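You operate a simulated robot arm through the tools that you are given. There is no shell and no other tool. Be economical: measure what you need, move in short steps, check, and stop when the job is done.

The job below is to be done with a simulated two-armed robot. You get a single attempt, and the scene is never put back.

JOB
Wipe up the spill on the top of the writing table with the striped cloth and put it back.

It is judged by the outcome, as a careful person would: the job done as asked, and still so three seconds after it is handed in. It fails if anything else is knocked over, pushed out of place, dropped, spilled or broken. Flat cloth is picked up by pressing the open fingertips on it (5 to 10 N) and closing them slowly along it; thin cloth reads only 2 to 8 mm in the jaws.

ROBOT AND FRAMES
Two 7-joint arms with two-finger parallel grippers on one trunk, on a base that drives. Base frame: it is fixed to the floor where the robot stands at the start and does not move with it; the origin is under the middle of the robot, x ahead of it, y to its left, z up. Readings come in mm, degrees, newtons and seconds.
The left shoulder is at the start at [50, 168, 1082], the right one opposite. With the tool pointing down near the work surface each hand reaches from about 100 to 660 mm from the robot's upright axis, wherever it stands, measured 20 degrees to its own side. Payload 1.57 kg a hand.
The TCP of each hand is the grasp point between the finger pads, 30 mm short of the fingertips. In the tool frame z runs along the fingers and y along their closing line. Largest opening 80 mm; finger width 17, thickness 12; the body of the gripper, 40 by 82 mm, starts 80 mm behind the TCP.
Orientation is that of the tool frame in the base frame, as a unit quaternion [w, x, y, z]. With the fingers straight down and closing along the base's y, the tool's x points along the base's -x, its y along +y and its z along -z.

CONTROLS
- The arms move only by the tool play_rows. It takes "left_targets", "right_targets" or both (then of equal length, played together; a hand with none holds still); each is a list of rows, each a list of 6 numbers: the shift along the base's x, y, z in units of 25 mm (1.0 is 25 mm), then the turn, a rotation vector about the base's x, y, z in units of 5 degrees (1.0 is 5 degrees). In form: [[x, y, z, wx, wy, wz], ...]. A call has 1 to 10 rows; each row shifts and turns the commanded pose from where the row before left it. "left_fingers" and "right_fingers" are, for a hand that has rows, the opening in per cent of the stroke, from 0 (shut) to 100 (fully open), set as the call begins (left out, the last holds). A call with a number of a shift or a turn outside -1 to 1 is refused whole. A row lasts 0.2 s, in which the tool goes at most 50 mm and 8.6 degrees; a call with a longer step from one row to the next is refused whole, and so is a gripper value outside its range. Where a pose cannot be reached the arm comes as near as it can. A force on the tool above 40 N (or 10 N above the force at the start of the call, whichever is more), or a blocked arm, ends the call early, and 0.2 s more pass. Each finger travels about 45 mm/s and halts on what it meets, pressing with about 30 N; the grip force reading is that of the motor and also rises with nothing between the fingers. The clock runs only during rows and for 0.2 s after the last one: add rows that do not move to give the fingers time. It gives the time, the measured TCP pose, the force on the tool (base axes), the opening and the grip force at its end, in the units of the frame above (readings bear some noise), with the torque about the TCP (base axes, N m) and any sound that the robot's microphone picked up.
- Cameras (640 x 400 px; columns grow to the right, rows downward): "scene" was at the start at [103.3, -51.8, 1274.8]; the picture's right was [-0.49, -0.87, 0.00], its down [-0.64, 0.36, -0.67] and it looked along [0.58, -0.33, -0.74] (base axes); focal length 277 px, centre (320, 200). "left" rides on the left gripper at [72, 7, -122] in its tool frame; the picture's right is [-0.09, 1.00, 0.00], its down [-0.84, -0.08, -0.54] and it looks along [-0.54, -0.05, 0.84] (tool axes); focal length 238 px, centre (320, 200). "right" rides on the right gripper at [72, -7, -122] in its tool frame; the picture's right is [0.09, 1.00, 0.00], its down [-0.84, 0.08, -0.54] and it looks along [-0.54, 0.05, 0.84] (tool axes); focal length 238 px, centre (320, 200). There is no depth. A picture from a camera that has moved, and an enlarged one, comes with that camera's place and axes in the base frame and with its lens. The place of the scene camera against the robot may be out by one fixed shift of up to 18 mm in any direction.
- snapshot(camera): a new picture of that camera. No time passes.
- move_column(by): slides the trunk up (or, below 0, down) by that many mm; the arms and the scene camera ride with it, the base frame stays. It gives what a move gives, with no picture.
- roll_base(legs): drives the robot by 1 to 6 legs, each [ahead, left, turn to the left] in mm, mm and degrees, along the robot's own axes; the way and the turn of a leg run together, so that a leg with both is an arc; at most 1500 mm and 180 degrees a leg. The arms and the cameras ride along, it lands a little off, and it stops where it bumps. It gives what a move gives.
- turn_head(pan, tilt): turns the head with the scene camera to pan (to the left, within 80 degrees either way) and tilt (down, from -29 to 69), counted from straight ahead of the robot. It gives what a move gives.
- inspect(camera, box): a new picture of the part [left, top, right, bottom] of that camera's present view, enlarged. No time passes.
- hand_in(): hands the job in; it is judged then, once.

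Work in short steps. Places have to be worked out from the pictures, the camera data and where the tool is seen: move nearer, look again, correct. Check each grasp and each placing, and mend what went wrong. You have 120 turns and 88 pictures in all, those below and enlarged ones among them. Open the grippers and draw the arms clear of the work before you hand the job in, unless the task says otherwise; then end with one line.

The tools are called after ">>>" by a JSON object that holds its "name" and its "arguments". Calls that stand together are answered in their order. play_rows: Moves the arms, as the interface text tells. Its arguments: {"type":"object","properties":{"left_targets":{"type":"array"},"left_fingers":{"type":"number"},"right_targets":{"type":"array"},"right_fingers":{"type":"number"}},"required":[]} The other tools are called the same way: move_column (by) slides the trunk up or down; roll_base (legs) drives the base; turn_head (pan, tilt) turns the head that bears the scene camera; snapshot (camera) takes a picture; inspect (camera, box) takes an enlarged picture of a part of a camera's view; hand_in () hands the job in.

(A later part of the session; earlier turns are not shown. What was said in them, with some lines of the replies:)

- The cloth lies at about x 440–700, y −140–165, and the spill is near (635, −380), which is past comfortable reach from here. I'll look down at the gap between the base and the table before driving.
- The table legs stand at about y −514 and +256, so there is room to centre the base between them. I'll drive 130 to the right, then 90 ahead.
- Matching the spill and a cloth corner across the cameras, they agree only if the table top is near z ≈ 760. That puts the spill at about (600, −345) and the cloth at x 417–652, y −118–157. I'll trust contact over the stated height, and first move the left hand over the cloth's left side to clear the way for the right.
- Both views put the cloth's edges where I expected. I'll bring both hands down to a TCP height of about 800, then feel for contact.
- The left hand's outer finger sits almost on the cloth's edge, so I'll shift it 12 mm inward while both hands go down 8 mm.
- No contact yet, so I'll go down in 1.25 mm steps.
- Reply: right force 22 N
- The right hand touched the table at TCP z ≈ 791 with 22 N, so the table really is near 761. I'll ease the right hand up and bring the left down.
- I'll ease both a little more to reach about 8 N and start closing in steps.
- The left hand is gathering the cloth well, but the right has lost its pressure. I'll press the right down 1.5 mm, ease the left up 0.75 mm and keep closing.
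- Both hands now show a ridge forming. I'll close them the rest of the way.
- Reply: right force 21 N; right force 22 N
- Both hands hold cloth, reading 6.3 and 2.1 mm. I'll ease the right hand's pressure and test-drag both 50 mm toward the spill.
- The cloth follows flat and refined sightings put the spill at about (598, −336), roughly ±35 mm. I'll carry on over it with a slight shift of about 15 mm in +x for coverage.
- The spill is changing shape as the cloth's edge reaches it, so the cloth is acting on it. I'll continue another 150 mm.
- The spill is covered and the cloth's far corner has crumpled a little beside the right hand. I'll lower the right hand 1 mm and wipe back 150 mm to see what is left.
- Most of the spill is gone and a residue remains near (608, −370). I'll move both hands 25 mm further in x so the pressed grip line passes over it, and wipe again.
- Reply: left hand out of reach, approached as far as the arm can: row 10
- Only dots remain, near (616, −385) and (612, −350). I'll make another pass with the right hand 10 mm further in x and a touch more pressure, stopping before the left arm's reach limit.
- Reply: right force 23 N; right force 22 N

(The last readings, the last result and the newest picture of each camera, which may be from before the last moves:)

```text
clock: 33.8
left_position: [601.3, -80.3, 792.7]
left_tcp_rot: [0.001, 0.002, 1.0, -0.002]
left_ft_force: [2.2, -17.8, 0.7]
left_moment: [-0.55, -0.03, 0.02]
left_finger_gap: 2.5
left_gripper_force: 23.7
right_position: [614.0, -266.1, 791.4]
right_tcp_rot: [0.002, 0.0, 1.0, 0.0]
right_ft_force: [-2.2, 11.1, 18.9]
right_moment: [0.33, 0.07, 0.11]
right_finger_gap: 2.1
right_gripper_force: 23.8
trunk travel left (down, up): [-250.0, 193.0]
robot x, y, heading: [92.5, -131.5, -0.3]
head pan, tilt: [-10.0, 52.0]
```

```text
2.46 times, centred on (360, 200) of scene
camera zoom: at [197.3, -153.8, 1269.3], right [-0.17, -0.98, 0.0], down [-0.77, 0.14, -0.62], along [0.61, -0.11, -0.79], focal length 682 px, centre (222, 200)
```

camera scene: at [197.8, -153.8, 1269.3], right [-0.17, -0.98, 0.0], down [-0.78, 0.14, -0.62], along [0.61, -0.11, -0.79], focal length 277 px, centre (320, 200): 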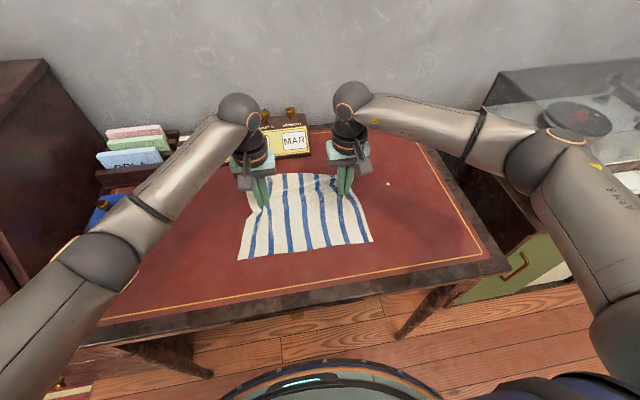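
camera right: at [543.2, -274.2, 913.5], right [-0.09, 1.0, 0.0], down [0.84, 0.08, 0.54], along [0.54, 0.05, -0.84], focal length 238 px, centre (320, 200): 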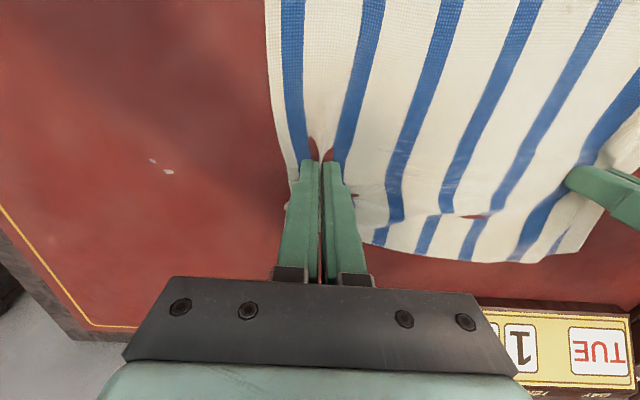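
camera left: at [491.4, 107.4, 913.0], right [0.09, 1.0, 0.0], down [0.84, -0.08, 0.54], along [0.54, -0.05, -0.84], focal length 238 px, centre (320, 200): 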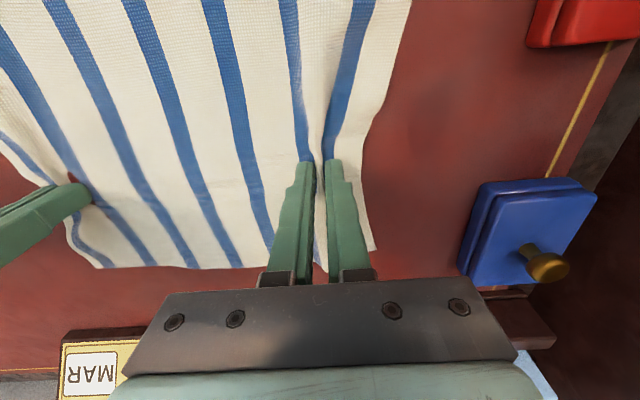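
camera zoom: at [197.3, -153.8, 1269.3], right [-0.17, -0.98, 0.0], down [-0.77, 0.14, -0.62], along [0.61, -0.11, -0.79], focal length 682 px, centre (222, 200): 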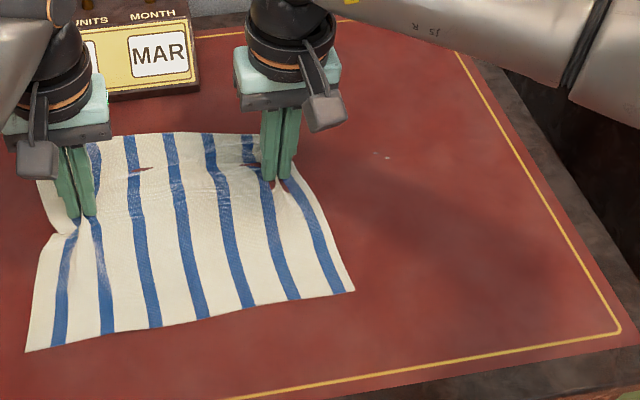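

Just specks are left, near (626, −375). I'll make one more pass, shifted 12 mm in x.

>>> {"name": "play_rows", "arguments": {"right_targets": [[0.25, -0.56, 0, 0, 0, 0], [0.25, -0.56, 0, 0, 0, 0], [0, -0.56, 0, 0, 0, 0], [0, -0.56, 0, 0, 0, 0], [0, -0.56, 0, 0, 0, 0], [0, -0.56, 0, 0, 0, 0], [0, -0.56, 0, 0, 0, 0], [0, -0.56, 0, 0, 0, 0], [0, -0.56, 0, 0, 0, 0], [0, -0.56, 0, 0, 0, 0]], "left_targets": [[0, -0.56, 0, 0, 0, 0], [0, -0.56, 0, 0, 0, 0], [0, -0.56, 0, 0, 0, 0], [0, -0.56, 0, 0, 0, 0], [0, -0.56, 0, 0, 0, 0], [0, -0.56, 0, 0, 0, 0], [0, -0.56, 0, 0, 0, 0], [0, -0.56, 0, 0, 0, 0], [0, -0.56, 0, 0, 0, 0], [0, -0.56, 0, 0, 0, 0]]}}

>>> {"name": "play_rows", "arguments": {"right_targets": [[0, 0.56, 0, 0, 0, 0], [0, 0.56, 0, 0, 0, 0], [0, 0.56, 0, 0, 0, 0], [0, 0.56, 0, 0, 0, 0], [0, 0.56, 0, 0, 0, 0], [0, 0.56, 0, 0, 0, 0], [0, 0.56, 0, 0, 0, 0], [0, 0.56, 0, 0, 0, 0], [0, 0.56, 0, 0, 0, 0], [0, 0.56, 0, 0, 0, 0]], "left_targets": [[0, 0.56, 0, 0, 0, 0], [0, 0.56, 0, 0, 0, 0], [0, 0.56, 0, 0, 0, 0], [0, 0.56, 0, 0, 0, 0], [0, 0.56, 0, 0, 0, 0], [0, 0.56, 0, 0, 0, 0], [0, 0.56, 0, 0, 0, 0], [0, 0.56, 0, 0, 0, 0], [0, 0.56, 0, 0, 0, 0], [0, 0.56, 0, 0, 0, 0]]}}

>>> {"name": "inspect", "arguments": {"camera": "right", "box": [0, 0, 640, 400]}}

>>> {"name": "inspect", "arguments": {"camera": "scene", "box": [230, 120, 490, 280]}}

```text
clock: 36.0
left_position: [600.7, -219.9, 792.0]
left_tcp_rot: [0.001, 0.001, 1.0, -0.003]
left_ft_force: [2.7, -16.1, 1.5]
left_moment: [-0.55, -0.11, -0.03]
left_finger_gap: 2.3
left_gripper_force: 23.6
right_position: [627.1, -405.2, 791.7]
right_tcp_rot: [-0.001, -0.003, 1.0, 0.004]
right_ft_force: [-2.2, 22.3, 15.1]
right_moment: [0.68, 0.12, 0.04]
right_finger_gap: 2.2
right_gripper_force: 24.0
trunk travel left (down, up): [-250.0, 193.0]
robot x, y, heading: [90.8, -128.5, -0.1]
head pan, tilt: [-10.0, 52.0]
```

```text
clock: 38.2
left_position: [601.9, -80.9, 793.3]
left_tcp_rot: [0.002, 0.002, 1.0, -0.003]
left_ft_force: [2.9, -20.8, 0.7]
left_moment: [-0.62, -0.06, -0.02]
left_finger_gap: 2.5
left_gripper_force: 23.6
right_position: [626.7, -267.7, 791.6]
right_tcp_rot: [0.002, 0.001, 1.0, 0.002]
right_ft_force: [-1.9, 14.2, 17.3]
right_moment: [0.46, 0.11, 0.06]
right_finger_gap: 1.9
right_gripper_force: 23.3
trunk travel left (down, up): [-250.0, 193.0]
robot x, y, heading: [92.8, -127.6, -0.1]
head pan, tilt: [-10.0, 52.0]
```

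```text
1.00 times, centred on (320, 200) of right
camera zoom: at [555.3, -274.9, 913.7], right [-0.09, 1.0, 0.0], down [0.84, 0.07, 0.54], along [0.54, 0.05, -0.84], focal length 238 px, centre (320, 200)
```

zoom: 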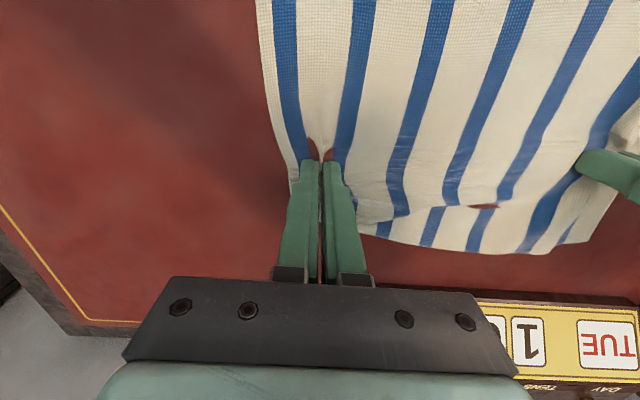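

```text
2.46 times, centred on (360, 200) of scene
camera zoom: at [197.4, -153.8, 1269.3], right [-0.17, -0.98, 0.0], down [-0.77, 0.14, -0.62], along [0.61, -0.11, -0.79], focal length 682 px, centre (222, 200)
```

zoom: 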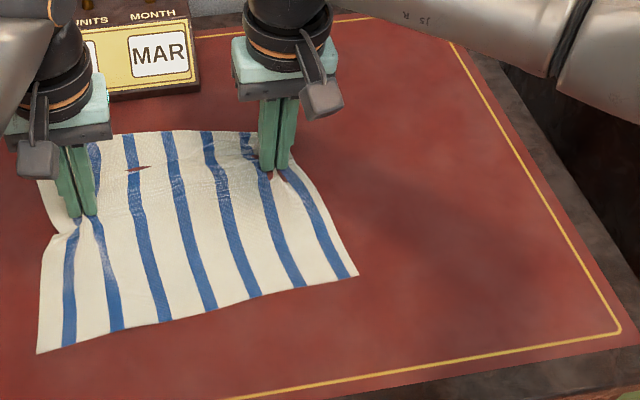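

The table shows clean where the spill was. I'll drag the cloth diagonally back to the original grip poses, right at about (565, −84) and left at about (563, 103).

>>> {"name": "play_rows", "arguments": {"right_targets": [[-0.248, 0.74, 0, 0, 0, 0], [-0.248, 0.74, 0, 0, 0, 0], [-0.248, 0.74, 0, 0, 0, 0], [-0.248, 0.74, 0, 0, 0, 0], [-0.248, 0.74, 0, 0, 0, 0], [-0.248, 0.74, 0, 0, 0, 0], [-0.248, 0.74, 0, 0, 0, 0], [-0.248, 0.74, 0, 0, 0, 0], [-0.248, 0.74, 0, 0, 0, 0], [-0.248, 0.74, 0, 0, 0, 0]], "left_targets": [[-0.156, 0.74, 0, 0, 0, 0], [-0.156, 0.74, 0, 0, 0, 0], [-0.156, 0.74, 0, 0, 0, 0], [-0.156, 0.74, 0, 0, 0, 0], [-0.156, 0.74, 0, 0, 0, 0], [-0.156, 0.74, 0, 0, 0, 0], [-0.156, 0.74, 0, 0, 0, 0], [-0.156, 0.74, 0, 0, 0, 0], [-0.156, 0.74, 0, 0, 0, 0], [-0.156, 0.74, 0, 0, 0, 0]]}}

>>> {"name": "snapshot", "arguments": {"camera": "scene"}}

>>> {"name": "snapshot", "arguments": {"camera": "right"}}

>>> {"name": "snapshot", "arguments": {"camera": "left"}}

```text
clock: 40.4
left_position: [562.0, 103.8, 792.2]
left_tcp_rot: [0.0, 0.001, 1.0, -0.001]
left_ft_force: [0.8, -16.9, 2.0]
left_moment: [-0.52, -0.07, -0.02]
left_finger_gap: 2.5
left_gripper_force: 24.4
right_position: [565.3, -82.2, 791.9]
right_tcp_rot: [0.0, 0.001, 1.0, 0.003]
right_ft_force: [1.2, 11.4, 16.8]
right_moment: [0.38, 0.0, -0.01]
right_finger_gap: 1.7
right_gripper_force: 24.0
trunk travel left (down, up): [-250.0, 193.0]
robot x, y, heading: [93.8, -130.1, -0.2]
head pan, tilt: [-10.0, 52.0]
```

```text
55 pictures are left
camera scene: at [197.6, -154.3, 1269.2], right [-0.17, -0.98, 0.0], down [-0.77, 0.14, -0.62], along [0.61, -0.11, -0.79], focal length 277 px, centre (320, 200)
```

scene: 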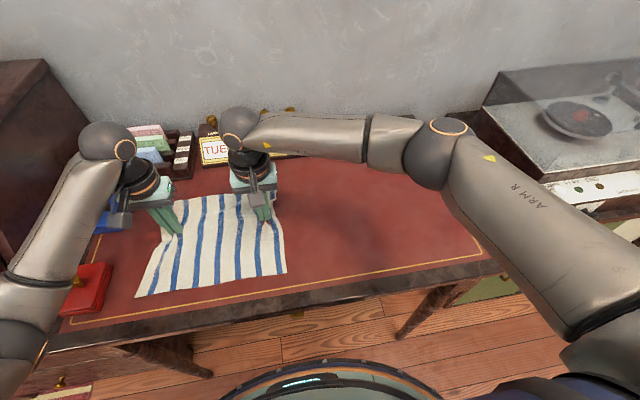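

```text
54 pictures are left
camera right: at [494.4, -89.7, 913.9], right [-0.09, 1.0, 0.0], down [0.84, 0.07, 0.54], along [0.54, 0.05, -0.84], focal length 238 px, centre (320, 200)
```

right: 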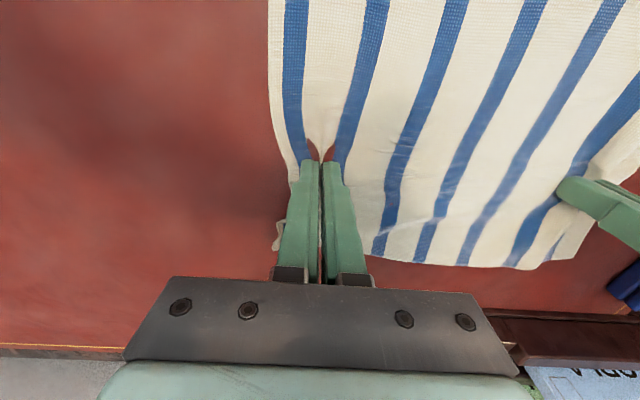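

```text
53 pictures are left
camera left: at [489.1, 111.4, 913.7], right [0.09, 1.0, 0.0], down [0.84, -0.08, 0.54], along [0.54, -0.05, -0.84], focal length 238 px, centre (320, 200)
```

left: 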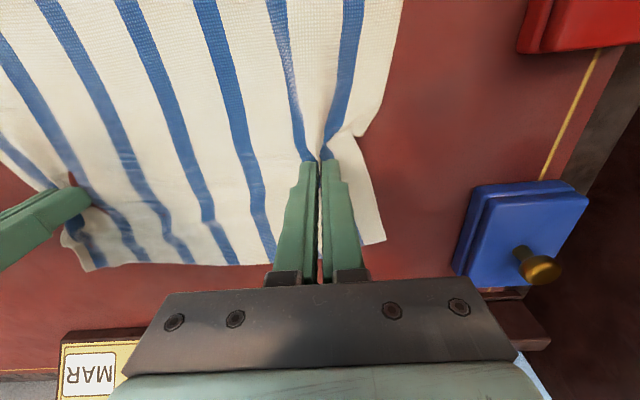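

The cloth is back to within about a centimetre. I'll open the fingers gradually while just touching, so the gathered ridges spread flat.

>>> {"name": "play_rows", "arguments": {"right_targets": [[0, 0, 0.03, 0, 0, 0], [0, 0, 0, 0, 0, 0], [0, 0, 0, 0, 0, 0], [0, 0, 0, 0, 0, 0]], "left_targets": [[0, 0, 0, 0, 0, 0], [0, 0, 0, 0, 0, 0], [0, 0, 0, 0, 0, 0], [0, 0, 0, 0, 0, 0]], "right_fingers": 45, "left_fingers": 45}}

>>> {"name": "play_rows", "arguments": {"right_targets": [[0, 0, 0.1, 0, 0, 0], [0, 0, 0.2, 0, 0, 0], [0, 0, 0.4, 0, 0, 0], [0, 0, 1, 0, 0, 0], [0, 0, 1, 0, 0, 0], [0, 0, 1, 0, 0, 0]], "left_targets": [[0, 0, 0.1, 0, 0, 0], [0, 0, 0.2, 0, 0, 0], [0, 0, 0.4, 0, 0, 0], [0, 0, 1, 0, 0, 0], [0, 0, 1, 0, 0, 0], [0, 0, 1, 0, 0, 0]]}}

>>> {"name": "snapshot", "arguments": {"camera": "right"}}

>>> {"name": "snapshot", "arguments": {"camera": "left"}}

>>> {"name": "snapshot", "arguments": {"camera": "scene"}}

```text
clock: 41.4
left_position: [562.4, 105.8, 791.4]
left_tcp_rot: [0.0, 0.001, 1.0, 0.0]
left_ft_force: [-0.9, 2.0, 2.7]
left_moment: [0.1, 0.04, -0.01]
left_finger_gap: 36.1
left_gripper_force: 0.1
right_position: [565.8, -84.9, 791.3]
right_tcp_rot: [0.001, 0.001, 1.0, 0.0]
right_ft_force: [1.3, 1.9, 5.7]
right_moment: [0.0, 0.01, 0.02]
right_finger_gap: 31.9
right_gripper_force: 0.1
trunk travel left (down, up): [-250.0, 193.0]
robot x, y, heading: [90.6, -127.3, 0.0]
head pan, tilt: [-10.0, 52.0]
```

```text
clock: 42.8
left_position: [563.8, 104.6, 883.8]
left_tcp_rot: [-0.001, 0.0, 1.0, 0.0]
left_ft_force: [-1.1, -0.2, 0.6]
left_moment: [-0.03, -0.02, -0.02]
left_finger_gap: 36.0
left_gripper_force: 0.1
right_position: [564.3, -86.0, 884.2]
right_tcp_rot: [0.0, 0.0, 1.0, 0.0]
right_ft_force: [0.5, 0.0, 1.0]
right_moment: [0.02, 0.01, -0.03]
right_finger_gap: 35.8
right_gripper_force: 0.0
trunk travel left (down, up): [-250.0, 193.0]
robot x, y, heading: [92.5, -127.4, -0.2]
head pan, tilt: [-10.0, 52.0]
```

```text
52 pictures are left
camera right: at [494.4, -91.6, 1005.5], right [-0.09, 1.0, 0.0], down [0.84, 0.08, 0.54], along [0.54, 0.05, -0.84], focal length 238 px, centre (320, 200)
```

right: 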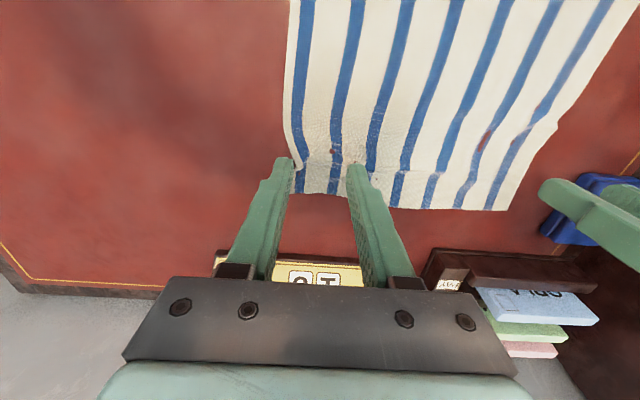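

```text
51 pictures are left
camera left: at [491.4, 111.4, 1005.5], right [0.09, 1.0, 0.0], down [0.84, -0.08, 0.54], along [0.54, -0.05, -0.84], focal length 238 px, centre (320, 200)
```

left: 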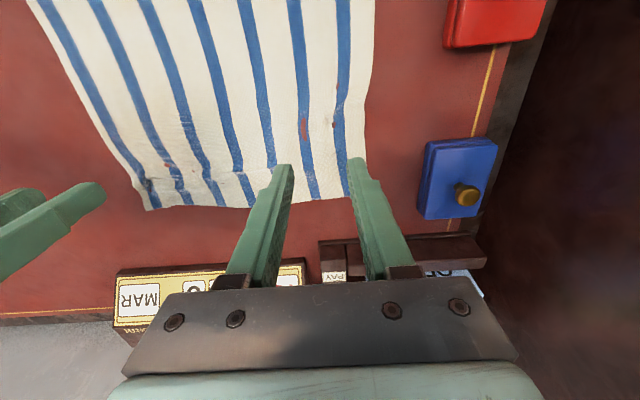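

```text
50 pictures are left
camera scene: at [198.8, -153.8, 1269.1], right [-0.17, -0.98, 0.0], down [-0.78, 0.14, -0.62], along [0.61, -0.11, -0.79], focal length 277 px, centre (320, 200)
```

scene: 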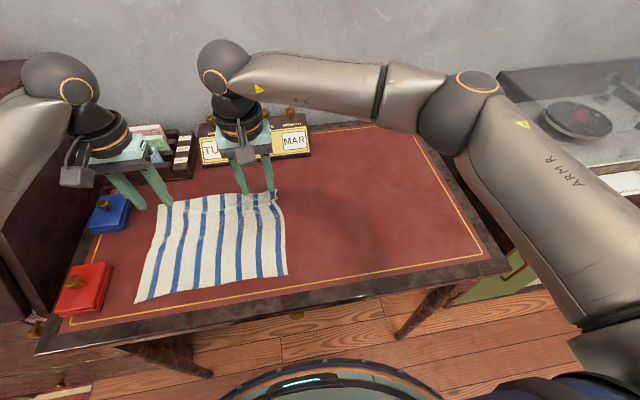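

The cloth lies flat in its original place. I'll raise the arms and draw them apart, clear of the table work, then check for residue.

>>> {"name": "play_rows", "arguments": {"right_targets": [[-0.5, -1, 0.8, 0, 0, 0], [-0.5, -1, 0.8, 0, 0, 0], [-0.5, -1, 0.8, 0, 0, 0], [-0.5, -1, 0.8, 0, 0, 0], [-0.5, -1, 0.3, 0, 0, 0], [-0.5, -1, 0, 0, 0, 0], [-0.5, -1, 0, 0, 0, 0], [-0.5, -1, 0, 0, 0, 0], [-0.5, -1, 0, 0, 0, 0], [-0.5, -1, 0, 0, 0, 0]], "left_targets": [[-0.4, 0, 1, 0, 0, 0], [-0.4, 0, 1, 0, 0, 0], [-0.4, 0, 1, 0, 0, 0], [-0.4, 0, 1, 0, 0, 0], [-0.4, 0, 1, 0, 0, 0], [-0.4, 0, 1, 0, 0, 0], [-0.4, 0, 0, 0, 0, 0], [-0.4, 0, 0, 0, 0, 0], [-0.4, 0, 0, 0, 0, 0], [-0.4, 0, 0, 0, 0, 0]], "right_fingers": 100, "left_fingers": 100}}

>>> {"name": "inspect", "arguments": {"camera": "scene", "box": [100, 120, 500, 370]}}

>>> {"name": "snapshot", "arguments": {"camera": "right"}}

>>> {"name": "snapshot", "arguments": {"camera": "left"}}

```text
clock: 45.0
left_position: [462.1, 105.8, 1034.3]
left_tcp_rot: [0.0, -0.001, 1.0, 0.0]
left_ft_force: [-0.1, -0.2, -0.1]
left_moment: [0.0, -0.01, 0.0]
left_finger_gap: 79.7
left_gripper_force: 0.0
right_position: [438.2, -335.1, 969.7]
right_tcp_rot: [0.001, 0.001, 1.0, 0.0]
right_ft_force: [0.7, 0.3, 0.1]
right_moment: [0.0, 0.0, 0.02]
right_finger_gap: 80.1
right_gripper_force: 0.1
trunk travel left (down, up): [-250.0, 193.0]
robot x, y, heading: [89.2, -127.2, -0.4]
head pan, tilt: [-10.0, 52.0]
```

```text
1.60 times, centred on (300, 245) of scene
camera zoom: at [198.7, -154.0, 1269.1], right [-0.17, -0.98, 0.0], down [-0.78, 0.14, -0.62], along [0.61, -0.11, -0.79], focal length 443 px, centre (352, 128)
```

zoom: 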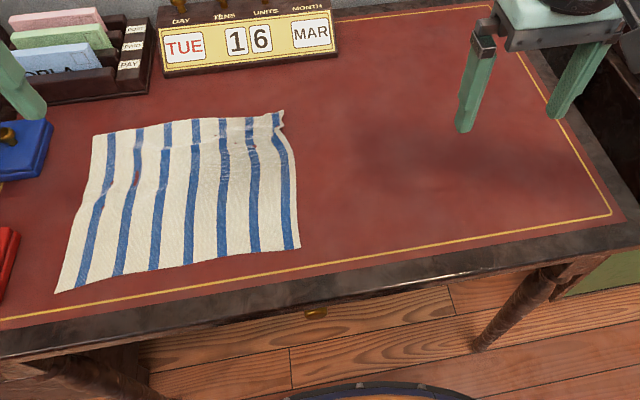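

```text
48 pictures are left
camera right: at [368.3, -340.2, 1091.6], right [-0.09, 1.0, 0.0], down [0.84, 0.08, 0.54], along [0.54, 0.05, -0.84], focal length 238 px, centre (320, 200)
```

right: 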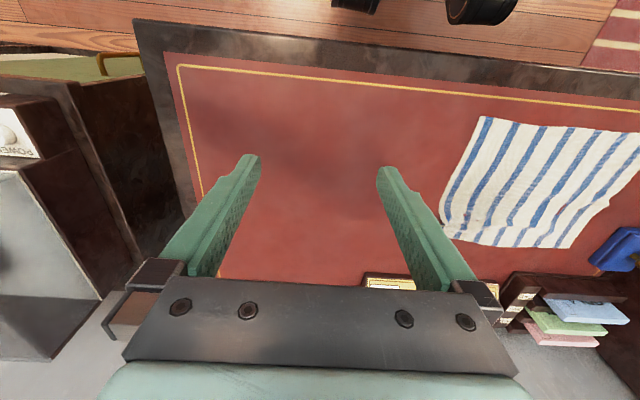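

```text
47 pictures are left
camera left: at [390.7, 111.8, 1155.2], right [0.09, 1.0, 0.0], down [0.84, -0.08, 0.54], along [0.54, -0.05, -0.84], focal length 238 px, centre (320, 200)
```

left: 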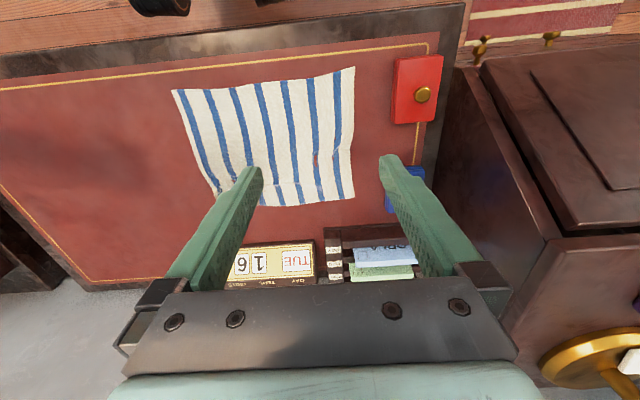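

The cloth is back and flat. I'll take one enlarged look at the spill area for specks.

>>> {"name": "inspect", "arguments": {"camera": "right", "box": [190, 90, 450, 280]}}

>>> {"name": "inspect", "arguments": {"camera": "left", "box": [0, 60, 260, 280]}}

```text
2.11 times, centred on (320, 185) of right
camera zoom: at [368.3, -340.2, 1091.6], right [-0.09, 1.0, 0.0], down [0.84, 0.08, 0.54], along [0.54, 0.05, -0.84], focal length 502 px, centre (320, 232)
```

zoom: 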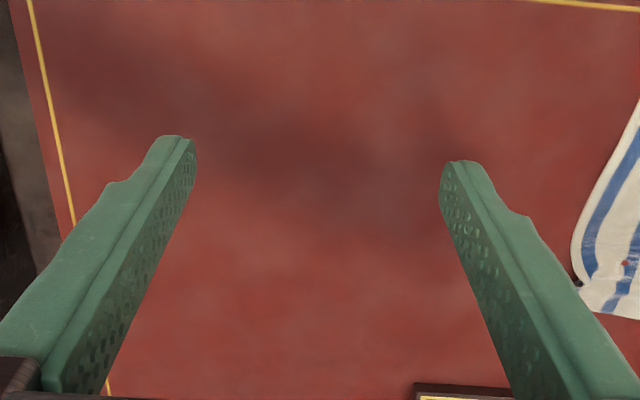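

```text
1.82 times, centred on (130, 170) of left
camera zoom: at [390.7, 111.8, 1155.2], right [0.09, 1.0, 0.0], down [0.84, -0.08, 0.54], along [0.54, -0.05, -0.84], focal length 433 px, centre (666, 254)
```

zoom: 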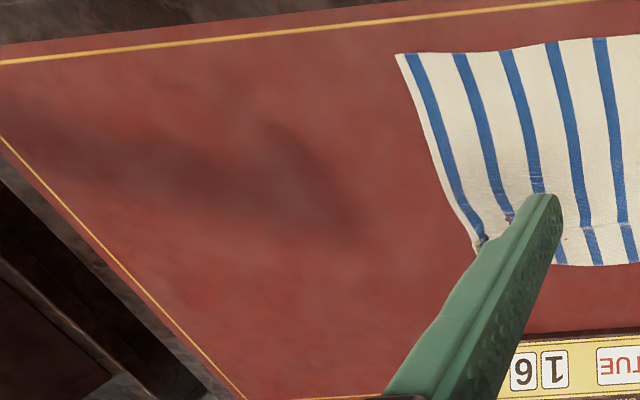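

The tabletop is clean, the cloth is back in place, nothing else has moved, and the grippers are open and clear. I'm handing the job in.

>>> {"name": "hand_in", "arguments": {}}

```text
The job is handed in.
```

I wiped up the spill with the striped cloth and put the cloth back within about a centimetre of where it was, flat except for slight wrinkling at its far edge.
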